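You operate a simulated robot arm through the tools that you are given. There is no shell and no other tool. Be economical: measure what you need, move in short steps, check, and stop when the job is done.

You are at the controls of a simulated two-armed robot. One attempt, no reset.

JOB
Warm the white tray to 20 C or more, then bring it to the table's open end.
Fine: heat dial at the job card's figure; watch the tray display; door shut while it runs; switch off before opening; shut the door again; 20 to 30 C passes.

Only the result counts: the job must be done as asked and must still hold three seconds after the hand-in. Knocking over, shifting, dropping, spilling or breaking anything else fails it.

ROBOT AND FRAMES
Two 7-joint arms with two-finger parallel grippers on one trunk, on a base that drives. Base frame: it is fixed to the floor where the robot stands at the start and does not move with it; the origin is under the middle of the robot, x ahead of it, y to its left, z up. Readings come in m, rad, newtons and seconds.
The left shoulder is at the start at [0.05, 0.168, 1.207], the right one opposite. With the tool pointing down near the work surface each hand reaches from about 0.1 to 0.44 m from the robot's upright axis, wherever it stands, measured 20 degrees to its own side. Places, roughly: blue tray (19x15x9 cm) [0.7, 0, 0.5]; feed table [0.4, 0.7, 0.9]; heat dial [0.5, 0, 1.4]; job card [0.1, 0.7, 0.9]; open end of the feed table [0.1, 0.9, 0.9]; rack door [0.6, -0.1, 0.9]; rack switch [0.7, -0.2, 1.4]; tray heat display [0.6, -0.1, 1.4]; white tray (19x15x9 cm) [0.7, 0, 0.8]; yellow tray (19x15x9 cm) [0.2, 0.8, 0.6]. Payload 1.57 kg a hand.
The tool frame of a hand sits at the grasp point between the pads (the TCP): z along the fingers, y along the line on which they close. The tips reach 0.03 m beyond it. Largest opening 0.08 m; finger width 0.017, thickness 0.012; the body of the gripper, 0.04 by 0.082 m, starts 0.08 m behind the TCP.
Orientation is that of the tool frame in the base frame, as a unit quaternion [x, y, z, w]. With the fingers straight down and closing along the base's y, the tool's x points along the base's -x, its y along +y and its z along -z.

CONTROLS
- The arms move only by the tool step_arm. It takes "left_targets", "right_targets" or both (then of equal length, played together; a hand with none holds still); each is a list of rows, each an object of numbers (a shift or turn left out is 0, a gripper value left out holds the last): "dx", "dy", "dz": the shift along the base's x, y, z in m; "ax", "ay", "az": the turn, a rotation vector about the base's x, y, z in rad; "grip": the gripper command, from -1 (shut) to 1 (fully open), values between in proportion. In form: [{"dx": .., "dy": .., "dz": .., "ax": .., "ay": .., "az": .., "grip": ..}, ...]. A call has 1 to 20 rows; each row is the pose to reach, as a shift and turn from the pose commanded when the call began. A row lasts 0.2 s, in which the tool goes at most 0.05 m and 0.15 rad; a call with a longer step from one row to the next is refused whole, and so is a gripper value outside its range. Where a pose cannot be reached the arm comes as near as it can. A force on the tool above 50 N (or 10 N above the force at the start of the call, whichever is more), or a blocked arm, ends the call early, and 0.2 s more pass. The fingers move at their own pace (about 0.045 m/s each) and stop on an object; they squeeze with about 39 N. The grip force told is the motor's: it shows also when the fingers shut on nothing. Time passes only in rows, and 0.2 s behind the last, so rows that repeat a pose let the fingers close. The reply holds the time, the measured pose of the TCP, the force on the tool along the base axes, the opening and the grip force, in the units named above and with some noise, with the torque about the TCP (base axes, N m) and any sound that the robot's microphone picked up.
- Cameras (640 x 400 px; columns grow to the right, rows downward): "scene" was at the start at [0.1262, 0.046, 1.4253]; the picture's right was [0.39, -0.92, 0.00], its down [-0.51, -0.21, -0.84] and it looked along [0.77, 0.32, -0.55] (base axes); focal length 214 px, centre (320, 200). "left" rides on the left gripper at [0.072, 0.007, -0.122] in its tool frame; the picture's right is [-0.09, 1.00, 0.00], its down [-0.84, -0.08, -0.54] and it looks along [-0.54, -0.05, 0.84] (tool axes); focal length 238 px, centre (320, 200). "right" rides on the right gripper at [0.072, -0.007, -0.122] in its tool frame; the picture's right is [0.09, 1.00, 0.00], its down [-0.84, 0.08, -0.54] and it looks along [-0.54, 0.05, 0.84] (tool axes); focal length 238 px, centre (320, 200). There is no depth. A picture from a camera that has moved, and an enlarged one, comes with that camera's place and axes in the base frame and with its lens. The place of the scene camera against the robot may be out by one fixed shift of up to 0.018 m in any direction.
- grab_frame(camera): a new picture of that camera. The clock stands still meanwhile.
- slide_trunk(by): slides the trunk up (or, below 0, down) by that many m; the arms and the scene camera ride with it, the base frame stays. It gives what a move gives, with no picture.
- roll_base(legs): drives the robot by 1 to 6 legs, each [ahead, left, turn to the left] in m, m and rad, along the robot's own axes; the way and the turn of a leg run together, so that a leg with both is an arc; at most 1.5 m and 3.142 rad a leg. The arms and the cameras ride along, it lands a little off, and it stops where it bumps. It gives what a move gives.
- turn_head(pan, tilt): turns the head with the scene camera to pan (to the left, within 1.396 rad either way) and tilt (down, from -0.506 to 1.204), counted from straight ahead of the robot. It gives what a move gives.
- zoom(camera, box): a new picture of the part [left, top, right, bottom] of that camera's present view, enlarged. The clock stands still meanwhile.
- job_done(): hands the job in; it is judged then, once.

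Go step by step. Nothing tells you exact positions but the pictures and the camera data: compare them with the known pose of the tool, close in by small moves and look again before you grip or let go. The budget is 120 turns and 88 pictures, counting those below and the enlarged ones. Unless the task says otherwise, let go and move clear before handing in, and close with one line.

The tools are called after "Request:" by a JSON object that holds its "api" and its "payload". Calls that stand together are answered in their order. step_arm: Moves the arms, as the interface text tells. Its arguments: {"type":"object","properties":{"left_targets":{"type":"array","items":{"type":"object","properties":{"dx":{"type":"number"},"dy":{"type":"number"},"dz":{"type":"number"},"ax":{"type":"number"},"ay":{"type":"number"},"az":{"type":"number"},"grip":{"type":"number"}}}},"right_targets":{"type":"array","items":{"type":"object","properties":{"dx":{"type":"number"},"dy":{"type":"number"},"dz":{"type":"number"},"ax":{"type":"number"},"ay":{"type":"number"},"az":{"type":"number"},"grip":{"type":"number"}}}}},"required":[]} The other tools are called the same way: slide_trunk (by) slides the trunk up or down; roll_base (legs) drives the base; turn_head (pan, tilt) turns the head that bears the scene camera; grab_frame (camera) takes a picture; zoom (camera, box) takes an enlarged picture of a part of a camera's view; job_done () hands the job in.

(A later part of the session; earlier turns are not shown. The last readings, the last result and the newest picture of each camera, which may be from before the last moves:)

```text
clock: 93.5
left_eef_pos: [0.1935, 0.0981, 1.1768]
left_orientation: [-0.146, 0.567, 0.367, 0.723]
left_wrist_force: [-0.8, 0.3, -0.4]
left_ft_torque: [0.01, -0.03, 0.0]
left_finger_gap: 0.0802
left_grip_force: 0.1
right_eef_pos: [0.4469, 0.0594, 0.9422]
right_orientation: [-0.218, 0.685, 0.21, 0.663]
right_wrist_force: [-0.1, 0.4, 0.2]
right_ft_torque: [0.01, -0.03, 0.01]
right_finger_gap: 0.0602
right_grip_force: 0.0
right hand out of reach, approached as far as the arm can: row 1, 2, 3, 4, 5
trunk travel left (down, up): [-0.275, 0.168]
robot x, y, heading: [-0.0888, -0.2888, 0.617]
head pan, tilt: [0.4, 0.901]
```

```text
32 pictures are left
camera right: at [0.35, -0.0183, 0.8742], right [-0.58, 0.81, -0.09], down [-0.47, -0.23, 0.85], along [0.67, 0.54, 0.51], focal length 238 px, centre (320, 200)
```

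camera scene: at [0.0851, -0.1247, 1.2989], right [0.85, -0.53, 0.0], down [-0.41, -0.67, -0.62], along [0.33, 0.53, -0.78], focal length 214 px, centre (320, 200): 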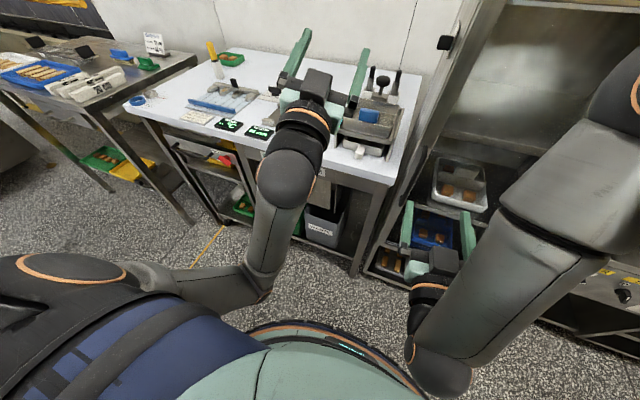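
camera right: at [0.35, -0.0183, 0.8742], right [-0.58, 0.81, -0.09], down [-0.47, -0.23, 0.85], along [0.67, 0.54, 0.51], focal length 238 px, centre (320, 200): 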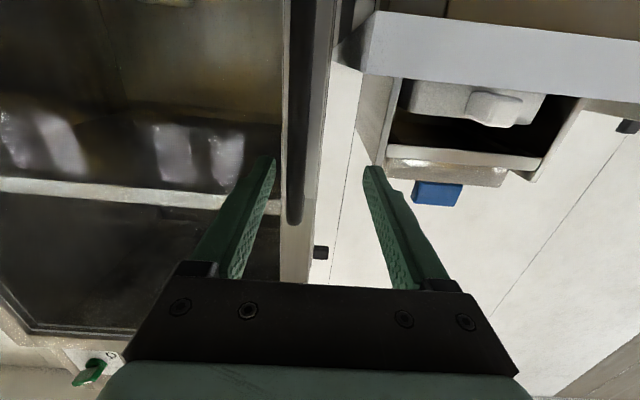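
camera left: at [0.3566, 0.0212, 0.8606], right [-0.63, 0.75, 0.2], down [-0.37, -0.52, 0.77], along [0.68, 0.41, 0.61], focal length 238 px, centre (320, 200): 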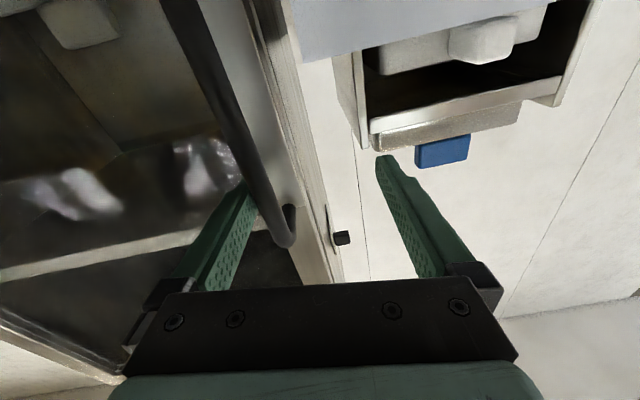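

At the reach limit. I retract 7 cm, move the base 7 cm ahead and 3 cm right, and re-approach.

Request:
{"api": "step_arm", "payload": {"right_targets": [{"dx": -0.025, "dy": -0.018}, {"dx": -0.05, "dy": -0.036}, {"dx": -0.075, "dy": -0.053}]}}

Request:
{"api": "roll_base", "payload": {"legs": [[0.065, -0.03, 0]]}}

Request:
{"api": "grab_frame", "payload": {"camera": "right"}}

```text
clock: 94.2
left_eef_pos: [0.1928, 0.0982, 1.1764]
left_orientation: [-0.146, 0.567, 0.367, 0.723]
left_wrist_force: [0.3, -0.8, -1.0]
left_ft_torque: [0.03, 0.01, 0.0]
left_finger_gap: 0.0802
left_grip_force: 0.0
right_eef_pos: [0.3703, 0.0029, 0.9415]
right_orientation: [-0.22, 0.682, 0.213, 0.664]
right_wrist_force: [0.3, 0.4, 0.1]
right_ft_torque: [0.0, 0.02, -0.01]
right_finger_gap: 0.0599
right_grip_force: 0.0
trunk travel left (down, up): [-0.275, 0.168]
robot x, y, heading: [-0.0898, -0.2915, 0.617]
head pan, tilt: [0.4, 0.901]
```

```text
clock: 95.3
left_eef_pos: [0.2653, 0.1117, 1.1771]
left_orientation: [-0.145, 0.567, 0.367, 0.723]
left_wrist_force: [-0.2, -0.3, -0.7]
left_ft_torque: [0.01, -0.02, -0.01]
left_finger_gap: 0.0802
left_grip_force: 0.0
right_eef_pos: [0.4414, 0.0167, 0.9422]
right_orientation: [-0.221, 0.682, 0.214, 0.664]
right_wrist_force: [0.5, -1.0, 0.7]
right_ft_torque: [-0.03, -0.01, -0.02]
right_finger_gap: 0.0601
right_grip_force: 0.1
trunk travel left (down, up): [-0.275, 0.168]
robot x, y, heading: [-0.0193, -0.2815, 0.619]
head pan, tilt: [0.4, 0.901]
```

```text
31 pictures are left
camera right: at [0.3452, -0.061, 0.873], right [-0.58, 0.81, -0.09], down [-0.47, -0.24, 0.85], along [0.66, 0.54, 0.52], focal length 238 px, centre (320, 200)
```

right: 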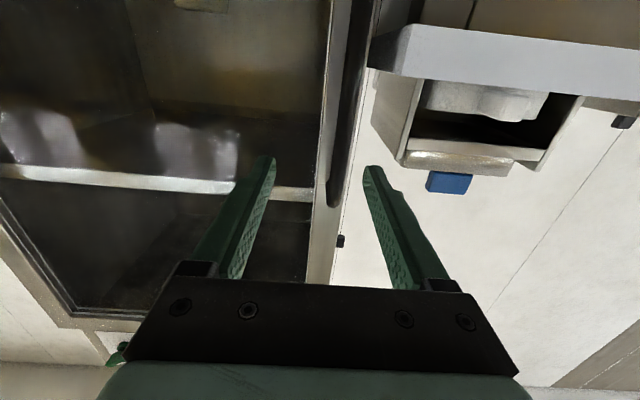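

Handle is 1.6 cm left of centre now. I correct and advance 4 cm, then close.

Request:
{"api": "step_arm", "payload": {"right_targets": [{"dx": -0.0093, "dy": 0.013}, {"dx": 0.002, "dy": 0.021}, {"dx": 0.0127, "dy": 0.0285}, {"dx": 0.0233, "dy": 0.036}]}}

Request:
{"api": "grab_frame", "payload": {"camera": "right"}}

```text
clock: 96.3
left_eef_pos: [0.2646, 0.1122, 1.1771]
left_orientation: [-0.145, 0.566, 0.368, 0.723]
left_wrist_force: [0.6, 0.7, 0.4]
left_ft_torque: [0.0, 0.0, -0.01]
left_finger_gap: 0.0801
left_grip_force: 0.0
right_eef_pos: [0.4649, 0.0534, 0.9421]
right_orientation: [-0.221, 0.681, 0.215, 0.664]
right_wrist_force: [-0.5, -0.4, -0.9]
right_ft_torque: [0.04, 0.02, 0.02]
right_finger_gap: 0.0601
right_grip_force: 0.0
trunk travel left (down, up): [-0.275, 0.168]
robot x, y, heading: [-0.0164, -0.2782, 0.616]
head pan, tilt: [0.4, 0.901]
```

```text
30 pictures are left
camera right: at [0.3687, -0.0251, 0.8729], right [-0.58, 0.81, -0.09], down [-0.47, -0.24, 0.85], along [0.66, 0.54, 0.52], focal length 238 px, centre (320, 200)
```

right: 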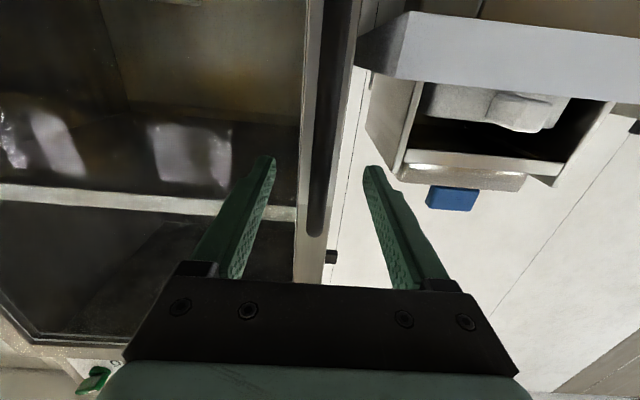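

Well centred. I close on the handle.

Request:
{"api": "step_arm", "payload": {"right_targets": [{"grip": -1}, {"grip": -1}, {"grip": -1}, {"grip": -1}, {"grip": -1}]}}

```text
clock: 97.5
left_eef_pos: [0.2634, 0.1111, 1.1771]
left_orientation: [-0.147, 0.567, 0.367, 0.723]
left_wrist_force: [-0.4, -1.5, 0.2]
left_ft_torque: [-0.01, -0.03, -0.01]
left_finger_gap: 0.0802
left_grip_force: 0.0
right_eef_pos: [0.4656, 0.0519, 0.9409]
right_orientation: [-0.22, 0.682, 0.213, 0.665]
right_wrist_force: [1.1, -1.9, -0.9]
right_ft_torque: [0.14, -0.12, -0.02]
right_finger_gap: 0.0116
right_grip_force: 29.2
trunk travel left (down, up): [-0.275, 0.168]
robot x, y, heading: [-0.02, -0.2778, 0.617]
head pan, tilt: [0.4, 0.901]
```

Gripped. I pull the door open along its arc about 20°.

Request:
{"api": "step_arm", "payload": {"right_targets": [{"dx": -0.0115, "dy": -0.011, "az": 0.03}, {"dx": -0.0231, "dy": -0.0227, "az": 0.06}, {"dx": -0.0335, "dy": -0.0348, "az": 0.09}, {"dx": -0.0437, "dy": -0.0472, "az": 0.12}, {"dx": -0.0533, "dy": -0.06, "az": 0.15}, {"dx": -0.0628, "dy": -0.0731, "az": 0.18}, {"dx": -0.071, "dy": -0.087, "az": 0.21}, {"dx": -0.0792, "dy": -0.1008, "az": 0.24}]}}

Request:
{"api": "grab_frame", "payload": {"camera": "right"}}

```text
clock: 98.5
left_eef_pos: [0.2657, 0.1097, 1.1768]
left_orientation: [-0.145, 0.567, 0.367, 0.723]
left_wrist_force: [-0.3, 0.2, -0.4]
left_ft_torque: [0.03, -0.03, 0.0]
left_finger_gap: 0.0803
left_grip_force: 0.0
right_eef_pos: [0.4198, 0.0004, 0.9419]
right_orientation: [-0.251, 0.679, 0.232, 0.65]
right_wrist_force: [9.6, -6.4, -5.4]
right_ft_torque: [0.07, 0.67, -0.1]
right_finger_gap: 0.0119
right_grip_force: 28.8
right hand out of reach, approached as far as the arm can: row 3, 4, 5
trunk travel left (down, up): [-0.275, 0.168]
robot x, y, heading: [-0.0191, -0.2782, 0.614]
head pan, tilt: [0.4, 0.901]
stopped in row 5 (right hand): the force on the tool passed its limit (the readings are from after the stop); the commanded pose is now the measured one
```

```text
29 pictures are left
camera right: at [0.3287, -0.0867, 0.8765], right [-0.64, 0.76, -0.1], down [-0.44, -0.26, 0.86], along [0.63, 0.6, 0.5], focal length 238 px, centre (320, 200)
```

right: 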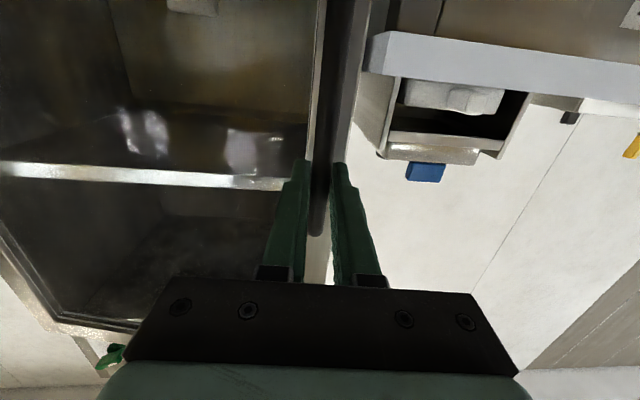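

The door has opened about 10°. I continue by driving the base back along the arc while holding the handle.

Request:
{"api": "roll_base", "payload": {"legs": [[-0.06, -0.025, 0], [-0.055, -0.031, 0]]}}

Request:
{"api": "grab_frame", "payload": {"camera": "right"}}

```text
clock: 100.1
left_eef_pos: [0.205, -0.0023, 1.1762]
left_orientation: [-0.144, 0.568, 0.367, 0.722]
left_wrist_force: [-0.1, -0.5, 0.1]
left_ft_torque: [-0.02, 0.0, 0.02]
left_finger_gap: 0.08
left_grip_force: 0.1
right_eef_pos: [0.3619, -0.1144, 0.9426]
right_orientation: [-0.25, 0.678, 0.231, 0.652]
right_wrist_force: [32.2, -9.6, -3.7]
right_ft_torque: [0.35, 0.07, -0.16]
right_finger_gap: 0.0116
right_grip_force: 28.9
trunk travel left (down, up): [-0.275, 0.168]
robot x, y, heading: [-0.0827, -0.3918, 0.616]
head pan, tilt: [0.4, 0.901]
```

```text
28 pictures are left
camera right: at [0.27, -0.1999, 0.8768], right [-0.64, 0.76, -0.1], down [-0.44, -0.26, 0.86], along [0.63, 0.6, 0.5], focal length 238 px, centre (320, 200)
```

right: 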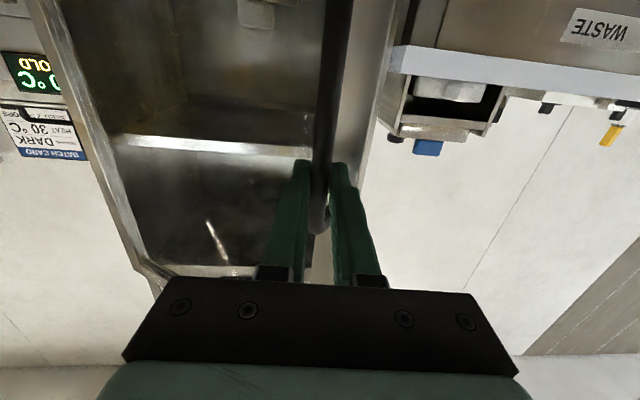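

The door follows. I keep dragging along the arc (more sideways now) to about 60°.

Request:
{"api": "roll_base", "payload": {"legs": [[-0.045, -0.045, 0], [-0.035, -0.045, 0], [-0.028, -0.055, 0]]}}

Request:
{"api": "turn_head", "payload": {"pan": 0, "tilt": 0.8}}

Request:
{"api": "grab_frame", "payload": {"camera": "scene"}}

```text
clock: 102.2
left_eef_pos: [0.1976, -0.1835, 1.1783]
left_orientation: [-0.144, 0.566, 0.366, 0.724]
left_wrist_force: [0.2, -1.2, -0.1]
left_ft_torque: [-0.01, -0.01, 0.02]
left_finger_gap: 0.0801
left_grip_force: 0.1
right_eef_pos: [0.3516, -0.2968, 0.945]
right_orientation: [-0.252, 0.677, 0.231, 0.652]
right_wrist_force: [-22.5, -3.7, -7.2]
right_ft_torque: [0.28, 0.33, 0.08]
right_finger_gap: 0.0118
right_grip_force: 29.7
trunk travel left (down, up): [-0.275, 0.168]
robot x, y, heading: [-0.0862, -0.5742, 0.614]
head pan, tilt: [0.4, 0.901]
```

```text
clock: 103.1
left_eef_pos: [0.1975, -0.184, 1.1792]
left_orientation: [-0.145, 0.567, 0.366, 0.724]
left_wrist_force: [0.2, 0.7, 1.3]
left_ft_torque: [0.02, -0.02, -0.03]
left_finger_gap: 0.08
left_grip_force: 0.2
right_eef_pos: [0.3537, -0.2942, 0.9449]
right_orientation: [-0.252, 0.677, 0.231, 0.652]
right_wrist_force: [-6.1, -0.9, 5.5]
right_ft_torque: [0.18, 0.37, 0.06]
right_finger_gap: 0.0119
right_grip_force: 28.8
trunk travel left (down, up): [-0.275, 0.168]
robot x, y, heading: [-0.0842, -0.5724, 0.613]
head pan, tilt: [0.0, 0.799]
```

```text
27 pictures are left
camera scene: at [0.0174, -0.4918, 1.3069], right [0.58, -0.82, 0.0], down [-0.58, -0.41, -0.7], along [0.57, 0.4, -0.72], focal length 214 px, centre (320, 200)
```

scene: 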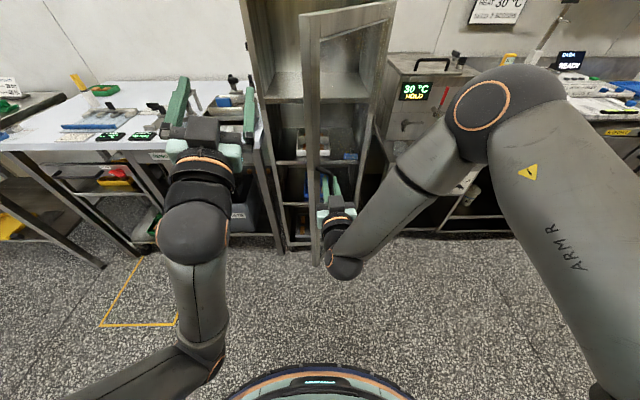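

The door is at ~60°. I now move the right arm further along the arc toward 95°.

Request:
{"api": "step_arm", "payload": {"right_targets": [{"dx": 0.0055, "dy": -0.019}, {"dx": 0.011, "dy": -0.038}, {"dx": 0.0163, "dy": -0.0566}, {"dx": 0.03, "dy": -0.085}, {"dx": 0.0437, "dy": -0.1138}, {"dx": 0.062, "dy": -0.14}, {"dx": 0.0808, "dy": -0.166}, {"dx": 0.1026, "dy": -0.1885}, {"dx": 0.1026, "dy": -0.1885}]}}

Request:
{"api": "grab_frame", "payload": {"camera": "scene"}}

```text
clock: 105.1
left_eef_pos: [0.1977, -0.1843, 1.1774]
left_orientation: [-0.145, 0.567, 0.367, 0.723]
left_wrist_force: [1.0, 0.6, 1.3]
left_ft_torque: [0.03, 0.04, 0.02]
left_finger_gap: 0.0802
left_grip_force: 0.0
right_eef_pos: [0.3375, -0.3763, 0.9917]
right_orientation: [-0.251, 0.678, 0.229, 0.652]
right_wrist_force: [0.6, -0.3, 0.4]
right_ft_torque: [-0.01, -0.01, -0.05]
right_finger_gap: 0.0
right_grip_force: 21.2
right hand out of reach, approached as far as the arm can: row 1, 2, 3, 4, 5, 6, 7, 8, 9
trunk travel left (down, up): [-0.275, 0.168]
robot x, y, heading: [-0.0853, -0.5712, 0.612]
head pan, tilt: [0.0, 0.799]
```

```text
26 pictures are left
camera scene: at [0.0185, -0.4914, 1.3068], right [0.58, -0.82, 0.0], down [-0.59, -0.41, -0.7], along [0.57, 0.4, -0.72], focal length 214 px, centre (320, 200)
```

scene: 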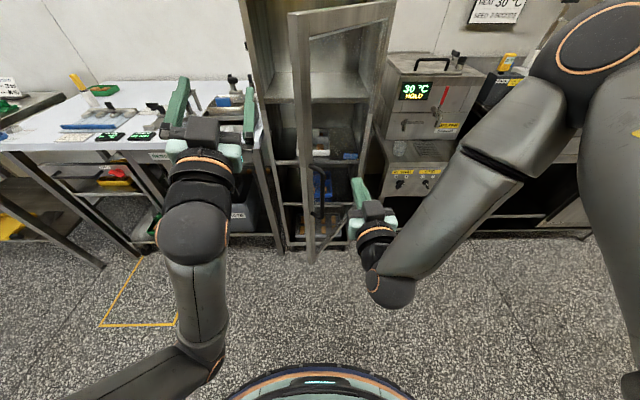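

The hand slipped off with the door at ~55–60°. I'll now push it further from inside with the left hand: move it forward into the gap first.

Request:
{"api": "step_arm", "payload": {"left_targets": [{"dx": 0.026, "dy": 0.011, "dz": -0.017, "ax": -0.058, "ay": 0.024, "az": -0.017}, {"dx": 0.052, "dy": 0.023, "dz": -0.033, "ax": -0.117, "ay": 0.048, "az": -0.033}, {"dx": 0.078, "dy": 0.034, "dz": -0.05, "ax": -0.175, "ay": 0.072, "az": -0.05}, {"dx": 0.103, "dy": 0.045, "dz": -0.067, "ax": -0.233, "ay": 0.096, "az": -0.067}, {"dx": 0.129, "dy": 0.057, "dz": -0.083, "ax": -0.292, "ay": 0.12, "az": -0.083}, {"dx": 0.155, "dy": 0.068, "dz": -0.1, "ax": -0.35, "ay": 0.144, "az": -0.1, "grip": -1}, {"dx": 0.155, "dy": 0.068, "dz": -0.1, "ax": -0.35, "ay": 0.144, "az": -0.1, "grip": -1}]}}

Request:
{"api": "roll_base", "payload": {"legs": [[0, -0.12, 0], [0, -0.12, 0]]}}

Request:
{"api": "grab_frame", "payload": {"camera": "scene"}}

```text
clock: 106.1
left_eef_pos: [0.2808, -0.1102, 1.0972]
left_orientation: [-0.159, 0.647, 0.349, 0.659]
left_wrist_force: [-0.5, 0.7, 0.1]
left_ft_torque: [0.02, 0.0, 0.03]
left_finger_gap: 0.08
left_grip_force: 0.0
right_eef_pos: [0.3371, -0.376, 0.9911]
right_orientation: [-0.251, 0.678, 0.229, 0.652]
right_wrist_force: [0.0, 0.4, -0.7]
right_ft_torque: [0.0, 0.0, 0.01]
right_finger_gap: 0.0002
right_grip_force: 21.6
trunk travel left (down, up): [-0.275, 0.168]
robot x, y, heading: [-0.085, -0.5742, 0.61]
head pan, tilt: [0.0, 0.799]
stopped in row 4 (left hand): the arm was blocked; the commanded pose is now the measured one
```

```text
clock: 108.2
left_eef_pos: [0.4169, -0.3055, 1.0964]
left_orientation: [-0.157, 0.648, 0.348, 0.659]
left_wrist_force: [-0.2, -0.6, 0.3]
left_ft_torque: [0.0, 0.03, -0.02]
left_finger_gap: 0.08
left_grip_force: 0.1
right_eef_pos: [0.475, -0.572, 0.9918]
right_orientation: [-0.25, 0.679, 0.228, 0.652]
right_wrist_force: [-0.5, -0.4, 0.0]
right_ft_torque: [-0.02, 0.01, 0.01]
right_finger_gap: 0.0
right_grip_force: 20.8
trunk travel left (down, up): [-0.275, 0.168]
robot x, y, heading: [0.0527, -0.7702, 0.613]
head pan, tilt: [0.0, 0.799]
```

```text
25 pictures are left
camera scene: at [0.1556, -0.6859, 1.3067], right [0.57, -0.82, 0.0], down [-0.59, -0.41, -0.7], along [0.57, 0.4, -0.72], focal length 214 px, centre (320, 200)
```

scene: 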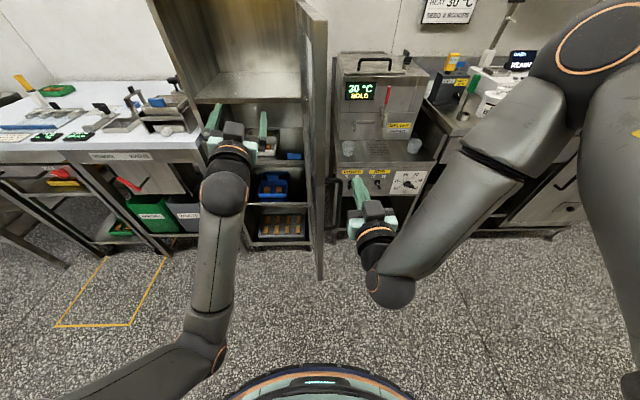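

The door is near 90°. One more push of 0.1 m to the right to open it wider, edging away from the table behind.

Request:
{"api": "roll_base", "payload": {"legs": [[0.04, -0.1, 0]]}}

Request:
{"api": "roll_base", "payload": {"legs": [[-0.03, 0.15, 0]]}}

Request:
{"api": "slide_trunk", "payload": {"by": 0.1}}

Request:
{"api": "grab_frame", "payload": {"camera": "scene"}}

```text
clock: 109.3
left_eef_pos: [0.5055, -0.3606, 1.0963]
left_orientation: [-0.159, 0.648, 0.348, 0.659]
left_wrist_force: [0.9, -1.0, -0.7]
left_ft_torque: [0.0, 0.04, 0.02]
left_finger_gap: 0.0799
left_grip_force: 0.0
right_eef_pos: [0.5632, -0.6268, 0.9913]
right_orientation: [-0.249, 0.679, 0.228, 0.652]
right_wrist_force: [-0.4, -0.9, -0.9]
right_ft_torque: [0.0, 0.0, -0.02]
right_finger_gap: 0.0001
right_grip_force: 21.3
trunk travel left (down, up): [-0.275, 0.168]
robot x, y, heading: [0.1422, -0.8206, 0.608]
head pan, tilt: [0.0, 0.799]
```

```text
clock: 110.6
left_eef_pos: [0.4204, -0.2837, 1.0992]
left_orientation: [-0.157, 0.647, 0.347, 0.661]
left_wrist_force: [0.1, -0.1, 0.2]
left_ft_torque: [-0.01, -0.01, 0.02]
left_finger_gap: 0.0801
left_grip_force: 0.0
right_eef_pos: [0.4736, -0.5535, 0.9915]
right_orientation: [-0.25, 0.68, 0.227, 0.651]
right_wrist_force: [-11.6, -14.3, 8.8]
right_ft_torque: [0.12, -0.09, 0.1]
right_finger_gap: 0.0
right_grip_force: 21.4
trunk travel left (down, up): [-0.275, 0.168]
robot x, y, heading: [0.0535, -0.7409, 0.606]
head pan, tilt: [0.0, 0.799]
stopped in leg 1: the force on the tool passed its limit (the readings are from after the stop); the commanded pose is now the measured one
```

```text
clock: 112.0
left_eef_pos: [0.4211, -0.2824, 1.1954]
left_orientation: [-0.156, 0.648, 0.345, 0.66]
left_wrist_force: [1.0, -0.3, -0.4]
left_ft_torque: [0.05, -0.02, 0.02]
left_finger_gap: 0.08
left_grip_force: 0.1
right_eef_pos: [0.4758, -0.5507, 1.089]
right_orientation: [-0.251, 0.681, 0.225, 0.65]
right_wrist_force: [0.2, -0.3, 0.5]
right_ft_torque: [0.01, 0.01, -0.04]
right_finger_gap: 0.0
right_grip_force: 21.3
trunk travel left (down, up): [-0.375, 0.068]
robot x, y, heading: [0.0537, -0.7379, 0.607]
head pan, tilt: [0.0, 0.799]
```

```text
24 pictures are left
camera scene: at [0.1577, -0.6608, 1.4067], right [0.57, -0.82, 0.0], down [-0.59, -0.41, -0.7], along [0.57, 0.4, -0.72], focal length 214 px, centre (320, 200)
```

scene: 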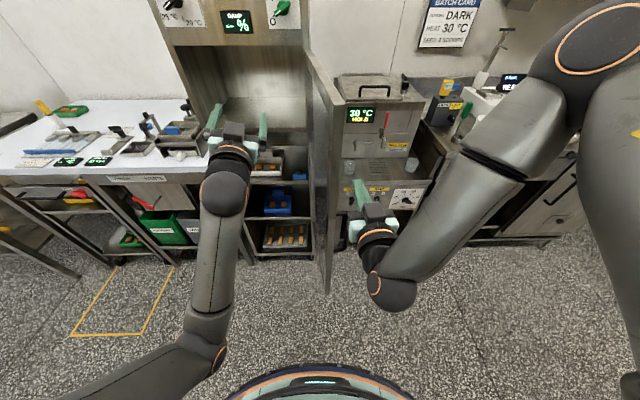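

The door is open ~95°. I fold the right hand downward and back to clear the door edge, then slide left in front of the rack.

Request:
{"api": "step_arm", "payload": {"right_targets": [{"dx": -0.01, "dy": -0.007, "dz": 0.01, "ax": -0.083, "ay": 0.116}, {"dx": -0.02, "dy": -0.014, "dz": 0.02, "ax": -0.166, "ay": 0.2325}, {"dx": -0.03, "dy": -0.021, "dz": 0.03, "ax": -0.249, "ay": 0.3488}, {"dx": -0.04, "dy": -0.028, "dz": 0.04, "ax": -0.332, "ay": 0.465}, {"dx": -0.05, "dy": -0.035, "dz": 0.05, "ax": -0.415, "ay": 0.581}, {"dx": -0.06, "dy": -0.043, "dz": 0.06, "ax": -0.498, "ay": 0.6976}, {"dx": -0.07, "dy": -0.05, "dz": 0.06, "ax": -0.581, "ay": 0.814}, {"dx": -0.08, "dy": -0.057, "dz": 0.06, "ax": -0.664, "ay": 0.93}, {"dx": -0.09, "dy": -0.064, "dz": 0.06, "ax": -0.747, "ay": 1.0465}, {"dx": -0.1, "dy": -0.071, "dz": 0.06, "ax": -0.83, "ay": 1.163}, {"dx": -0.11, "dy": -0.078, "dz": 0.06, "ax": -0.913, "ay": 1.279}]}}

Request:
{"api": "roll_base", "payload": {"legs": [[0, 0.3, 0]]}}

Request:
{"api": "grab_frame", "payload": {"camera": "scene"}}

```text
clock: 114.3
left_eef_pos: [0.4212, -0.2811, 1.1952]
left_orientation: [-0.157, 0.648, 0.347, 0.66]
left_wrist_force: [0.1, -0.7, -0.8]
left_ft_torque: [0.05, 0.01, 0.01]
left_finger_gap: 0.08
left_grip_force: 0.1
right_eef_pos: [0.3657, -0.6283, 1.1506]
right_orientation: [-0.315, 0.948, 0.024, -0.038]
right_wrist_force: [-0.3, -0.8, -0.4]
right_ft_torque: [-0.02, 0.01, 0.01]
right_finger_gap: 0.0
right_grip_force: 20.8
trunk travel left (down, up): [-0.375, 0.068]
robot x, y, heading: [0.0539, -0.7383, 0.609]
head pan, tilt: [0.0, 0.799]
```

```text
clock: 116.4
left_eef_pos: [0.2491, -0.0353, 1.1966]
left_orientation: [-0.157, 0.648, 0.347, 0.66]
left_wrist_force: [-0.6, 0.4, 0.1]
left_ft_torque: [0.0, 0.0, 0.0]
left_finger_gap: 0.08
left_grip_force: 0.0
right_eef_pos: [0.1922, -0.3816, 1.1502]
right_orientation: [-0.315, 0.948, 0.023, -0.036]
right_wrist_force: [-0.1, -1.0, -0.3]
right_ft_torque: [-0.01, 0.01, 0.0]
right_finger_gap: 0.0
right_grip_force: 21.6
trunk travel left (down, up): [-0.375, 0.068]
robot x, y, heading: [-0.1166, -0.4956, 0.608]
head pan, tilt: [0.0, 0.799]
```

```text
23 pictures are left
camera scene: at [-0.0138, -0.4145, 1.4067], right [0.57, -0.82, 0.0], down [-0.59, -0.41, -0.7], along [0.57, 0.4, -0.72], focal length 214 px, centre (320, 200)
```

scene: 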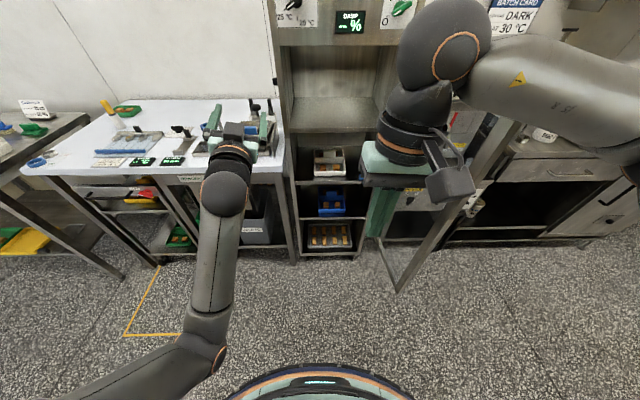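

The door stands wide open and the rack is accessible. I zoom on the tray.

Request:
{"api": "zoom", "payload": {"camera": "scene", "box": [285, 120, 385, 220]}}

```text
4.00 times, centred on (335, 170) of scene
camera zoom: at [-0.0138, -0.4145, 1.4067], right [0.57, -0.82, 0.0], down [-0.59, -0.41, -0.7], along [0.57, 0.4, -0.72], focal length 858 px, centre (260, 320)
```

zoom: 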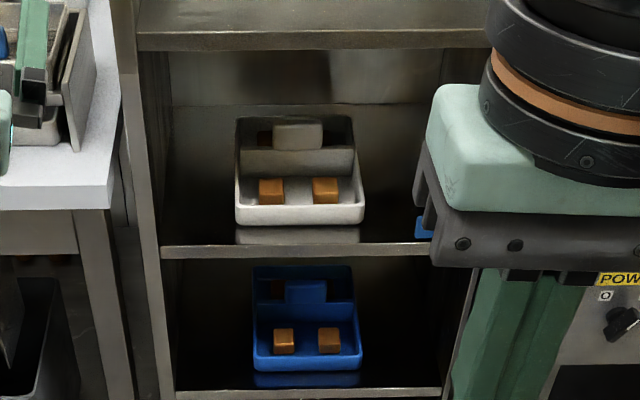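

The white tray's grip block is ≈ (r 0.385, n 0.565, z 0.86), shelf top 0.784, shelf above 1.02. I'll use the left hand, pitched 30° down; first bring it in front of the tray and tuck the right hand.

Request:
{"api": "step_arm", "payload": {"left_targets": [{"dx": 0.018, "dy": -0.025, "dz": -0.031, "ax": -0.071, "ay": 0.047, "az": -0.0125}, {"dx": 0.036, "dy": -0.05, "dz": -0.062, "ax": -0.142, "ay": 0.094, "az": -0.025}, {"dx": 0.054, "dy": -0.076, "dz": -0.093, "ax": -0.213, "ay": 0.141, "az": -0.0375}, {"dx": 0.072, "dy": -0.101, "dz": -0.124, "ax": -0.285, "ay": 0.188, "az": -0.05}, {"dx": 0.09, "dy": -0.126, "dz": -0.155, "ax": -0.356, "ay": 0.234, "az": -0.0625}, {"dx": 0.108, "dy": -0.151, "dz": -0.186, "ax": -0.427, "ay": 0.281, "az": -0.075}, {"dx": 0.126, "dy": -0.177, "dz": -0.217, "ax": -0.498, "ay": 0.328, "az": -0.0875}, {"dx": 0.144, "dy": -0.202, "dz": -0.247, "ax": -0.569, "ay": 0.375, "az": -0.1}], "right_targets": [{"dx": -0.008, "dy": -0.015, "dz": 0.006}, {"dx": -0.016, "dy": -0.03, "dz": 0.0125}, {"dx": -0.024, "dy": -0.044, "dz": 0.019}, {"dx": -0.032, "dy": -0.059, "dz": 0.025}, {"dx": -0.04, "dy": -0.074, "dz": 0.031}, {"dx": -0.047, "dy": -0.089, "dz": 0.037}, {"dx": -0.055, "dy": -0.104, "dz": 0.044}, {"dx": -0.063, "dy": -0.1185, "dz": 0.05}]}}

Request:
{"api": "grab_frame", "payload": {"camera": "left"}}

```text
clock: 117.0
left_eef_pos: [0.2596, -0.0291, 1.1441]
left_orientation: [-0.139, 0.685, 0.395, 0.596]
left_wrist_force: [-0.4, 0.5, 0.5]
left_ft_torque: [0.03, 0.04, -0.02]
left_finger_gap: 0.08
left_grip_force: 0.0
right_eef_pos: [0.1801, -0.409, 1.1643]
right_orientation: [-0.314, 0.948, 0.025, -0.036]
right_wrist_force: [0.0, -0.3, -0.1]
right_ft_torque: [0.0, -0.03, 0.0]
right_finger_gap: 0.0
right_grip_force: 21.0
trunk travel left (down, up): [-0.375, 0.068]
robot x, y, heading: [-0.1158, -0.4991, 0.609]
head pan, tilt: [0.0, 0.799]
stopped in row 3 (left hand): the arm was blocked; the commanded pose is now the measured one
```

```text
21 pictures are left
camera left: at [0.1524, -0.0902, 1.0765], right [-0.64, 0.62, 0.46], down [-0.12, -0.67, 0.73], along [0.76, 0.41, 0.5], focal length 238 px, centre (320, 200)
```

left: 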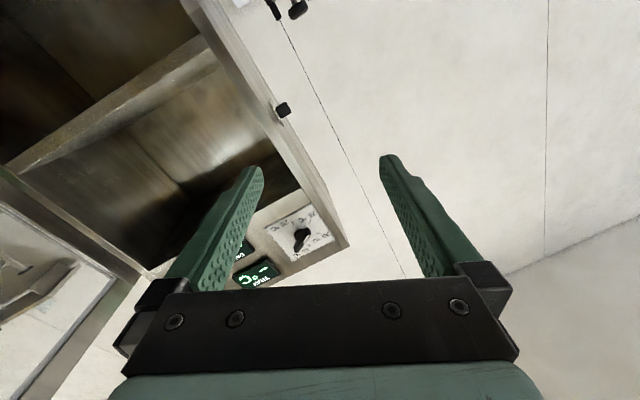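

The left arm is at a joint limit there, so I'll take the tray with the right arm. First raise the left hand out of the way.

Request:
{"api": "step_arm", "payload": {"left_targets": [{"dz": 0.04}, {"dz": 0.08}, {"dz": 0.12}, {"dz": 0.16}, {"dz": 0.2}]}}

Request:
{"api": "roll_base", "payload": {"legs": [[0, 0.13, 0.012]]}}

Request:
{"api": "grab_frame", "payload": {"camera": "scene"}}

```text
clock: 118.2
left_eef_pos: [0.2598, -0.0291, 1.3471]
left_orientation: [-0.14, 0.685, 0.394, 0.596]
left_wrist_force: [-0.5, 0.3, -0.2]
left_ft_torque: [-0.05, -0.01, -0.01]
left_finger_gap: 0.08
left_grip_force: 0.2
right_eef_pos: [0.1805, -0.4101, 1.165]
right_orientation: [-0.315, 0.948, 0.025, -0.037]
right_wrist_force: [-0.1, 0.0, -0.9]
right_ft_torque: [0.02, 0.02, 0.03]
right_finger_gap: 0.0
right_grip_force: 21.3
trunk travel left (down, up): [-0.375, 0.068]
robot x, y, heading: [-0.1134, -0.4955, 0.605]
head pan, tilt: [0.0, 0.799]
```

```text
clock: 119.5
left_eef_pos: [0.1814, 0.0815, 1.3443]
left_orientation: [-0.142, 0.684, 0.397, 0.594]
left_wrist_force: [-0.8, 1.7, 0.5]
left_ft_torque: [-0.01, -0.01, -0.03]
left_finger_gap: 0.0804
left_grip_force: 0.1
right_eef_pos: [0.1052, -0.3004, 1.1638]
right_orientation: [-0.319, 0.947, 0.024, -0.037]
right_wrist_force: [-0.3, 0.2, 0.4]
right_ft_torque: [-0.02, 0.02, 0.0]
right_finger_gap: 0.0
right_grip_force: 21.3
trunk travel left (down, up): [-0.375, 0.068]
robot x, y, heading: [-0.1929, -0.3909, 0.621]
head pan, tilt: [0.0, 0.799]
```

```text
20 pictures are left
camera scene: at [-0.0892, -0.3073, 1.4067], right [0.58, -0.82, 0.0], down [-0.58, -0.42, -0.7], along [0.57, 0.4, -0.72], focal length 214 px, centre (320, 200)
```

scene: 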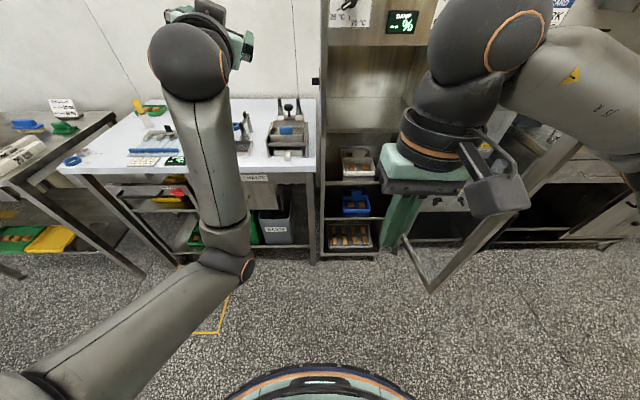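

Left is up and clear. Now the right hand: open, pitch to 30° below horizontal and come in line with the tray (still outside the rack).

Request:
{"api": "step_arm", "payload": {"right_targets": [{"dx": 0.027, "dy": 0.007, "dz": -0.026, "ax": 0.076, "ay": -0.1065, "grip": 1}, {"dx": 0.053, "dy": 0.0135, "dz": -0.052, "ax": 0.152, "ay": -0.213}, {"dx": 0.08, "dy": 0.02, "dz": -0.078, "ax": 0.228, "ay": -0.3195}, {"dx": 0.107, "dy": 0.027, "dz": -0.105, "ax": 0.304, "ay": -0.426}, {"dx": 0.133, "dy": 0.034, "dz": -0.131, "ax": 0.38, "ay": -0.5325}, {"dx": 0.16, "dy": 0.04, "dz": -0.157, "ax": 0.456, "ay": -0.639}, {"dx": 0.187, "dy": 0.047, "dz": -0.183, "ax": 0.532, "ay": -0.7455}, {"dx": 0.2134, "dy": 0.054, "dz": -0.209, "ax": 0.608, "ay": -0.852}, {"dx": 0.2134, "dy": 0.054, "dz": -0.209, "ax": 0.608, "ay": -0.852}]}}

Request:
{"api": "grab_frame", "payload": {"camera": "scene"}}

```text
clock: 121.5
left_eef_pos: [0.1827, 0.0801, 1.346]
left_orientation: [-0.142, 0.684, 0.398, 0.594]
left_wrist_force: [0.4, -0.1, -0.3]
left_ft_torque: [0.01, 0.01, 0.01]
left_finger_gap: 0.0799
left_grip_force: 0.0
right_eef_pos: [0.3076, -0.251, 0.9678]
right_orientation: [-0.3, 0.843, 0.158, 0.418]
right_wrist_force: [0.0, 0.4, -0.2]
right_ft_torque: [0.01, 0.0, 0.0]
right_finger_gap: 0.0802
right_grip_force: 0.0
right hand out of reach, approached as far as the arm can: row 8, 9
trunk travel left (down, up): [-0.375, 0.068]
robot x, y, heading: [-0.1954, -0.3878, 0.614]
head pan, tilt: [0.0, 0.799]
```

```text
19 pictures are left
camera scene: at [-0.0885, -0.3082, 1.4067], right [0.58, -0.82, 0.0], down [-0.58, -0.41, -0.7], along [0.57, 0.4, -0.72], focal length 214 px, centre (320, 200)
```

scene: 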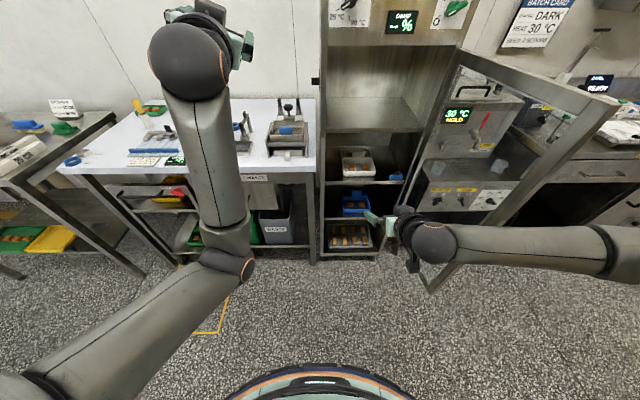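

The right elbow would foul the open door, so I fold the right arm back and re-pose the left arm to its starting, pointing-down posture to free its joints.

Request:
{"api": "step_arm", "payload": {"left_targets": [{"dx": -0.01, "dy": -0.0125, "dz": -0.016, "ax": -0.104, "ay": 0.0827, "az": 0.0137}, {"dx": -0.02, "dy": -0.025, "dz": -0.033, "ax": -0.2085, "ay": 0.165, "az": 0.027}, {"dx": -0.03, "dy": -0.0375, "dz": -0.049, "ax": -0.313, "ay": 0.248, "az": 0.041}, {"dx": -0.04, "dy": -0.05, "dz": -0.065, "ax": -0.417, "ay": 0.331, "az": 0.055}, {"dx": -0.049, "dy": -0.0625, "dz": -0.082, "ax": -0.521, "ay": 0.413, "az": 0.068}, {"dx": -0.059, "dy": -0.075, "dz": -0.098, "ax": -0.6255, "ay": 0.496, "az": 0.082}, {"dx": -0.069, "dy": -0.0875, "dz": -0.114, "ax": -0.73, "ay": 0.579, "az": 0.096}, {"dx": -0.079, "dy": -0.1, "dz": -0.131, "ax": -0.834, "ay": 0.661, "az": 0.109}, {"dx": -0.089, "dy": -0.1125, "dz": -0.147, "ax": -0.938, "ay": 0.744, "az": 0.123}, {"dx": -0.098, "dy": -0.125, "dz": -0.163, "ax": -1.0425, "ay": 0.827, "az": 0.137}, {"dx": -0.108, "dy": -0.1375, "dz": -0.18, "ax": -1.147, "ay": 0.909, "az": 0.15}, {"dx": -0.118, "dy": -0.15, "dz": -0.196, "ax": -1.251, "ay": 0.992, "az": 0.164}], "right_targets": [{"dx": -0.02, "dy": -0.008, "dz": 0.02, "ax": -0.05, "ay": 0.071}, {"dx": -0.04, "dy": -0.016, "dz": 0.04, "ax": -0.1, "ay": 0.142}, {"dx": -0.06, "dy": -0.024, "dz": 0.06, "ax": -0.152, "ay": 0.213}, {"dx": -0.08, "dy": -0.032, "dz": 0.08, "ax": -0.203, "ay": 0.284}, {"dx": -0.1, "dy": -0.04, "dz": 0.1, "ax": -0.253, "ay": 0.355}, {"dx": -0.12, "dy": -0.048, "dz": 0.12, "ax": -0.304, "ay": 0.426}, {"dx": -0.14, "dy": -0.054, "dz": 0.14, "ax": -0.355, "ay": 0.497}, {"dx": -0.16, "dy": -0.06, "dz": 0.16, "ax": -0.405, "ay": 0.568}, {"dx": -0.18, "dy": -0.065, "dz": 0.18, "ax": -0.456, "ay": 0.639}, {"dx": -0.2, "dy": -0.07, "dz": 0.2, "ax": -0.507, "ay": 0.71}, {"dx": -0.21, "dy": -0.08, "dz": 0.21, "ax": -0.557, "ay": 0.781}, {"dx": -0.215, "dy": -0.09, "dz": 0.215, "ax": -0.608, "ay": 0.852}]}}

Request:
{"api": "grab_frame", "payload": {"camera": "scene"}}

```text
clock: 124.1
left_eef_pos: [0.211, 0.0395, 1.0194]
left_orientation: [-0.306, 0.952, 0.006, 0.01]
left_wrist_force: [-0.4, 0.3, 0.6]
left_ft_torque: [-0.03, 0.03, 0.01]
left_finger_gap: 0.08
left_grip_force: 0.1
left hand out of reach, approached as far as the arm can: row 5, 6, 7, 8, 9, 10, 11, 12
right_eef_pos: [0.0927, -0.3408, 1.1832]
right_orientation: [-0.318, 0.946, 0.015, -0.07]
right_wrist_force: [0.9, -0.1, -0.1]
right_ft_torque: [-0.01, -0.01, -0.01]
right_finger_gap: 0.0801
right_grip_force: 0.0
trunk travel left (down, up): [-0.375, 0.068]
robot x, y, heading: [-0.1922, -0.3905, 0.619]
head pan, tilt: [0.0, 0.799]
```

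```text
18 pictures are left
camera scene: at [-0.0879, -0.3079, 1.4066], right [0.58, -0.82, 0.0], down [-0.59, -0.41, -0.7], along [0.57, 0.4, -0.72], focal length 214 px, centre (320, 200)
```

scene: 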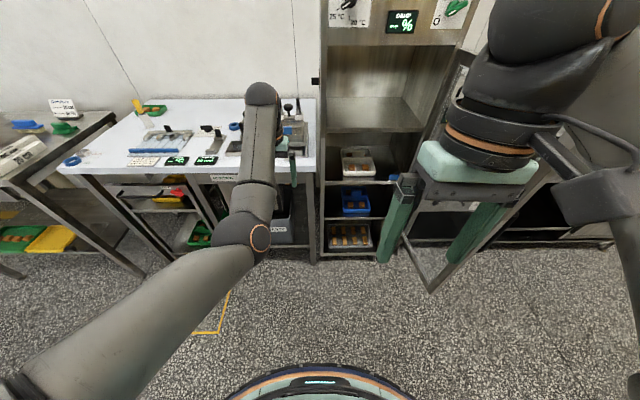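

Left hand now points down. From here I pitch it up to 30° below horizontal in front of the robot.

Request:
{"api": "step_arm", "payload": {"left_targets": [{"dx": 0.04, "dy": 0.0, "dz": -0.024, "ax": 0.03, "ay": -0.04}, {"dx": 0.08, "dy": 0.0, "dz": -0.05, "ax": 0.1, "ay": -0.14}, {"dx": 0.11, "dy": -0.01, "dz": -0.075, "ax": 0.17, "ay": -0.24}, {"dx": 0.135, "dy": -0.02, "dz": -0.1, "ax": 0.243, "ay": -0.34}, {"dx": 0.16, "dy": -0.035, "dz": -0.125, "ax": 0.315, "ay": -0.442}, {"dx": 0.18, "dy": -0.05, "dz": -0.15, "ax": 0.39, "ay": -0.545}, {"dx": 0.2, "dy": -0.065, "dz": -0.175, "ax": 0.462, "ay": -0.648}, {"dx": 0.224, "dy": -0.0815, "dz": -0.195, "ax": 0.535, "ay": -0.75}, {"dx": 0.224, "dy": -0.0815, "dz": -0.195, "ax": 0.608, "ay": -0.852}, {"dx": 0.224, "dy": -0.0815, "dz": -0.195, "ax": 0.608, "ay": -0.852}]}}

Request:
{"api": "grab_frame", "payload": {"camera": "scene"}}

```text
clock: 126.3
left_eef_pos: [0.3864, -0.0559, 0.8466]
left_orientation: [-0.262, 0.83, 0.143, 0.471]
left_wrist_force: [-0.1, 0.8, -1.2]
left_ft_torque: [-0.01, -0.03, 0.04]
left_finger_gap: 0.0798
left_grip_force: 0.0
left hand out of reach, approached as far as the arm can: row 4, 5, 6, 7, 8, 9, 10
right_eef_pos: [0.0921, -0.3422, 1.1825]
right_orientation: [-0.318, 0.945, 0.015, -0.069]
right_wrist_force: [0.8, -1.0, -0.5]
right_ft_torque: [0.04, 0.02, -0.02]
right_finger_gap: 0.0801
right_grip_force: 0.0
trunk travel left (down, up): [-0.375, 0.068]
robot x, y, heading: [-0.1927, -0.3894, 0.618]
head pan, tilt: [0.0, 0.799]
```

```text
17 pictures are left
camera scene: at [-0.0881, -0.3091, 1.4067], right [0.58, -0.82, 0.0], down [-0.58, -0.41, -0.7], along [0.57, 0.4, -0.72], focal length 214 px, centre (320, 200)
```

scene: 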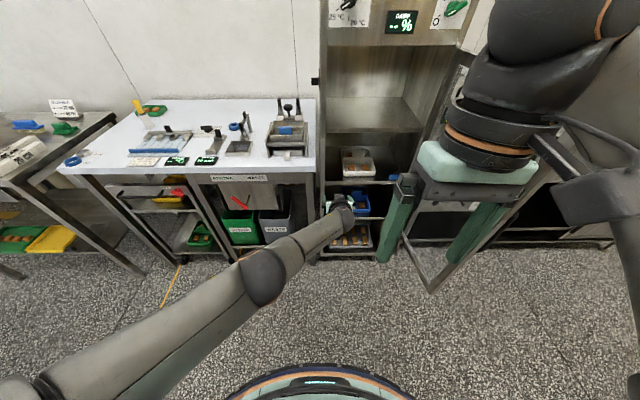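

The left hand has the right attitude (31° down, yaw 0.6) with a clean arm posture. I draw it back and up to the pre-entry pose.

Request:
{"api": "step_arm", "payload": {"left_targets": [{"dx": -0.02, "dy": -0.018, "dz": 0.018}, {"dx": -0.04, "dy": -0.037, "dz": 0.036}, {"dx": -0.061, "dy": -0.056, "dz": 0.055}, {"dx": -0.082, "dy": -0.075, "dz": 0.073}, {"dx": -0.102, "dy": -0.094, "dz": 0.092}, {"dx": -0.1227, "dy": -0.112, "dz": 0.11}, {"dx": -0.1227, "dy": -0.112, "dz": 0.11}]}}

```text
clock: 127.2
left_eef_pos: [0.3581, -0.0867, 1.0192]
left_orientation: [-0.249, 0.774, 0.18, 0.554]
left_wrist_force: [0.2, 0.9, 0.4]
left_ft_torque: [-0.02, 0.01, 0.02]
left_finger_gap: 0.0801
left_grip_force: 0.1
right_eef_pos: [0.0934, -0.3405, 1.1833]
right_orientation: [-0.318, 0.946, 0.015, -0.068]
right_wrist_force: [0.2, 0.5, 0.0]
right_ft_torque: [-0.04, 0.01, 0.0]
right_finger_gap: 0.0802
right_grip_force: 0.1
trunk travel left (down, up): [-0.375, 0.068]
robot x, y, heading: [-0.1901, -0.3873, 0.613]
head pan, tilt: [0.0, 0.799]
stopped in row 4 (left hand): the arm was blocked; the commanded pose is now the measured one
```

Bending inward is limited, but the extended posture (0.665 m ahead) was clean. I return to it and will use base and trunk for the approach.

Request:
{"api": "step_arm", "payload": {"left_targets": [{"dx": 0.0057, "dy": 0.006, "dz": -0.0345, "ax": -0.027, "ay": 0.033, "az": -0.004}, {"dx": 0.0113, "dy": 0.0123, "dz": -0.069, "ax": -0.053, "ay": 0.067, "az": -0.008}, {"dx": 0.017, "dy": 0.0185, "dz": -0.1036, "ax": -0.08, "ay": 0.1, "az": -0.011}, {"dx": 0.0226, "dy": 0.0246, "dz": -0.138, "ax": -0.106, "ay": 0.134, "az": -0.015}, {"dx": 0.0283, "dy": 0.0308, "dz": -0.1726, "ax": -0.133, "ay": 0.167, "az": -0.019}, {"dx": 0.0283, "dy": 0.0308, "dz": -0.1726, "ax": -0.133, "ay": 0.167, "az": -0.019}]}}

Request:
{"api": "slide_trunk", "payload": {"by": 0.045}}

Request:
{"api": "roll_base", "payload": {"legs": [[0.1, -0.115, 0.005]]}}

Request:
{"api": "grab_frame", "payload": {"camera": "left"}}

```text
clock: 128.2
left_eef_pos: [0.3467, 0.0384, 0.8812]
left_orientation: [-0.272, 0.803, 0.228, 0.478]
left_wrist_force: [-0.2, 0.3, 0.2]
left_ft_torque: [-0.03, -0.01, 0.0]
left_finger_gap: 0.0801
left_grip_force: 0.1
right_eef_pos: [0.0924, -0.3404, 1.1829]
right_orientation: [-0.317, 0.946, 0.015, -0.068]
right_wrist_force: [-0.1, -0.2, 0.2]
right_ft_torque: [0.03, 0.01, 0.01]
right_finger_gap: 0.08
right_grip_force: 0.1
trunk travel left (down, up): [-0.375, 0.068]
robot x, y, heading: [-0.1893, -0.3884, 0.617]
head pan, tilt: [0.0, 0.799]
stopped in row 4 (left hand): the arm was blocked; the commanded pose is now the measured one
```

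```text
clock: 129.0
left_eef_pos: [0.3466, 0.0394, 0.925]
left_orientation: [-0.273, 0.803, 0.229, 0.477]
left_wrist_force: [-0.5, -1.0, -0.8]
left_ft_torque: [0.0, 0.02, 0.03]
left_finger_gap: 0.0801
left_grip_force: 0.1
right_eef_pos: [0.0933, -0.3408, 1.2274]
right_orientation: [-0.318, 0.946, 0.015, -0.068]
right_wrist_force: [0.6, 0.5, -0.5]
right_ft_torque: [0.04, 0.0, -0.01]
right_finger_gap: 0.0802
right_grip_force: 0.0
trunk travel left (down, up): [-0.42, 0.023]
robot x, y, heading: [-0.1904, -0.389, 0.62]
head pan, tilt: [0.0, 0.799]
```

```text
clock: 130.4
left_eef_pos: [0.4899, 0.007, 0.9251]
left_orientation: [-0.276, 0.802, 0.23, 0.476]
left_wrist_force: [-0.3, 0.2, -0.3]
left_ft_torque: [0.0, 0.01, 0.0]
left_finger_gap: 0.0798
left_grip_force: 0.1
right_eef_pos: [0.2411, -0.3747, 1.2281]
right_orientation: [-0.322, 0.944, 0.014, -0.069]
right_wrist_force: [0.3, 0.6, 0.3]
right_ft_torque: [-0.01, 0.05, 0.01]
right_finger_gap: 0.08
right_grip_force: 0.1
trunk travel left (down, up): [-0.42, 0.023]
robot x, y, heading: [-0.0458, -0.4274, 0.63]
head pan, tilt: [0.0, 0.799]
```

```text
16 pictures are left
camera left: at [0.3796, -0.0822, 0.9137], right [-0.62, 0.76, 0.19], down [0.04, -0.21, 0.98], along [0.78, 0.62, 0.11], focal length 238 px, centre (320, 200)
```

left: 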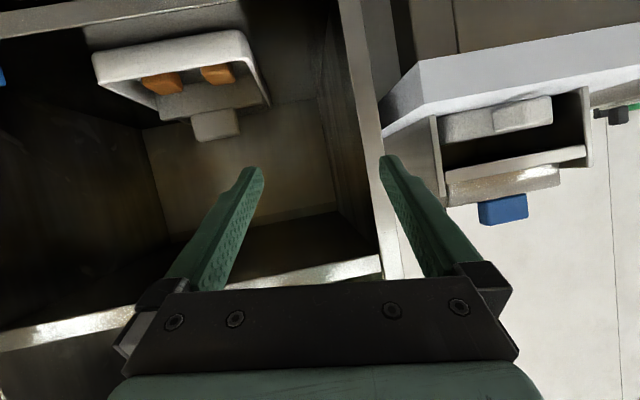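

The block is ≈ (r 0.388, n 0.595, z 0.825); my hand is 0.11 m left, yawed 0.16 too far left and rolled 0.2. A base turn of −0.16 fixes the first two; then I try the wrist roll.

Request:
{"api": "roll_base", "payload": {"legs": [[-0.04, 0, -0.16]]}}

Request:
{"api": "step_arm", "payload": {"left_targets": [{"ax": -0.049, "ay": -0.035, "az": 0.029}, {"ax": -0.098, "ay": -0.07, "az": 0.058}, {"ax": -0.146, "ay": -0.105, "az": 0.088}, {"ax": -0.146, "ay": -0.105, "az": 0.088}]}}

Request:
{"api": "grab_frame", "payload": {"camera": "left"}}

```text
clock: 131.5
left_eef_pos: [0.5182, -0.1054, 0.9257]
left_orientation: [-0.212, 0.821, 0.193, 0.494]
left_wrist_force: [0.2, -0.2, -0.4]
left_ft_torque: [0.01, -0.01, 0.04]
left_finger_gap: 0.0799
left_grip_force: 0.0
right_eef_pos: [0.2094, -0.4416, 1.2276]
right_orientation: [-0.246, 0.967, 0.019, -0.067]
right_wrist_force: [0.3, 0.3, 0.2]
right_ft_torque: [0.0, 0.0, 0.02]
right_finger_gap: 0.08
right_grip_force: 0.0
trunk travel left (down, up): [-0.42, 0.023]
robot x, y, heading: [-0.0798, -0.4493, 0.465]
head pan, tilt: [0.0, 0.799]
```

```text
clock: 132.5
left_eef_pos: [0.5194, -0.0931, 0.9344]
left_orientation: [-0.293, 0.79, 0.15, 0.517]
left_wrist_force: [0.4, -0.2, -1.1]
left_ft_torque: [0.03, 0.04, -0.02]
left_finger_gap: 0.0798
left_grip_force: 0.1
right_eef_pos: [0.2092, -0.4428, 1.2287]
right_orientation: [-0.246, 0.967, 0.02, -0.068]
right_wrist_force: [0.1, 0.0, -0.1]
right_ft_torque: [0.0, -0.01, 0.01]
right_finger_gap: 0.08
right_grip_force: 0.0
trunk travel left (down, up): [-0.42, 0.023]
robot x, y, heading: [-0.0776, -0.4508, 0.462]
head pan, tilt: [0.0, 0.799]
```

```text
15 pictures are left
camera left: at [0.4057, -0.1754, 0.9188], right [-0.59, 0.81, 0.02], down [-0.1, -0.1, 0.99], along [0.8, 0.58, 0.14], focal length 238 px, centre (320, 200)
```

left: 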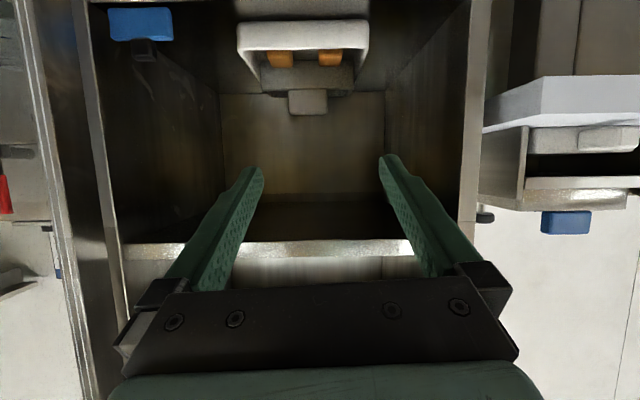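

Attitude is now square. I lower the trunk 0.10 m and drive the first 0.11 m in, then check.

Request:
{"api": "slide_trunk", "payload": {"by": -0.1}}

Request:
{"api": "roll_base", "payload": {"legs": [[0.113, 0.008, 0]]}}

Request:
{"api": "grab_frame", "payload": {"camera": "left"}}

Request:
{"api": "grab_frame", "payload": {"camera": "scene"}}

```text
clock: 133.8
left_eef_pos: [0.5207, -0.0949, 0.8358]
left_orientation: [-0.293, 0.79, 0.148, 0.517]
left_wrist_force: [-0.2, 0.8, 0.0]
left_ft_torque: [0.0, 0.02, -0.01]
left_finger_gap: 0.0801
left_grip_force: 0.1
right_eef_pos: [0.2088, -0.4431, 1.1287]
right_orientation: [-0.245, 0.967, 0.02, -0.067]
right_wrist_force: [-0.4, 0.8, 0.2]
right_ft_torque: [0.01, 0.01, 0.01]
right_finger_gap: 0.0797
right_grip_force: 0.1
trunk travel left (down, up): [-0.32, 0.123]
robot x, y, heading: [-0.0752, -0.445, 0.47]
head pan, tilt: [0.0, 0.799]
```

```text
clock: 135.1
left_eef_pos: [0.6172, -0.0431, 0.8406]
left_orientation: [-0.289, 0.79, 0.146, 0.521]
left_wrist_force: [0.1, 0.6, -0.1]
left_ft_torque: [0.01, -0.04, -0.02]
left_finger_gap: 0.0799
left_grip_force: 0.1
right_eef_pos: [0.3035, -0.3922, 1.1275]
right_orientation: [-0.242, 0.968, 0.02, -0.066]
right_wrist_force: [-0.1, 0.4, -0.3]
right_ft_torque: [0.0, 0.0, -0.02]
right_finger_gap: 0.08
right_grip_force: 0.1
trunk travel left (down, up): [-0.32, 0.123]
robot x, y, heading: [0.0163, -0.3896, 0.459]
head pan, tilt: [0.0, 0.799]
stopped in leg 1: the robot was blocked; the commanded pose is now the measured one
```

```text
14 pictures are left
camera left: at [0.5031, -0.125, 0.8247], right [-0.58, 0.81, 0.01], down [-0.11, -0.1, 0.99], along [0.81, 0.57, 0.15], focal length 238 px, centre (320, 200)
```

left: 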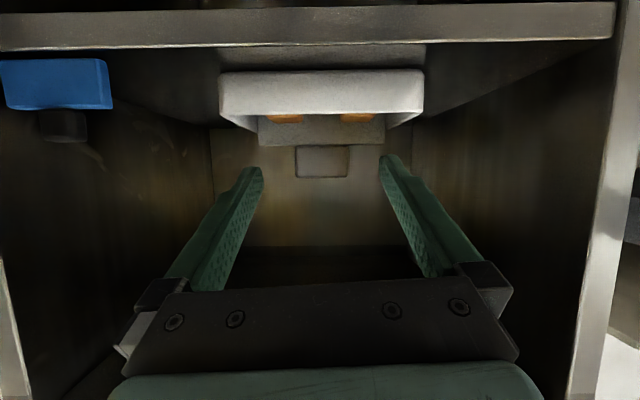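

```text
13 pictures are left
camera scene: at [0.1268, -0.3295, 1.3523], right [0.45, -0.89, 0.0], down [-0.64, -0.32, -0.7], along [0.63, 0.31, -0.71], focal length 214 px, centre (320, 200)
```

scene: 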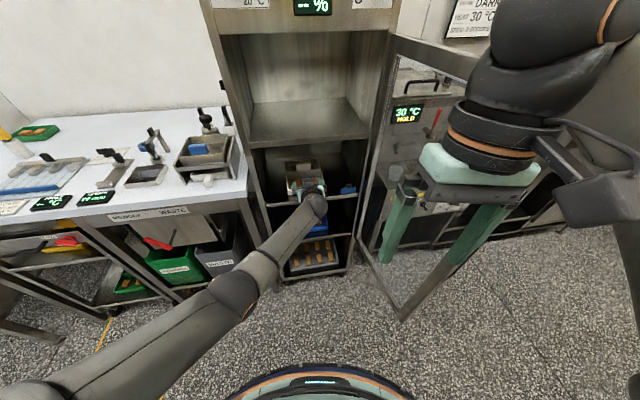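

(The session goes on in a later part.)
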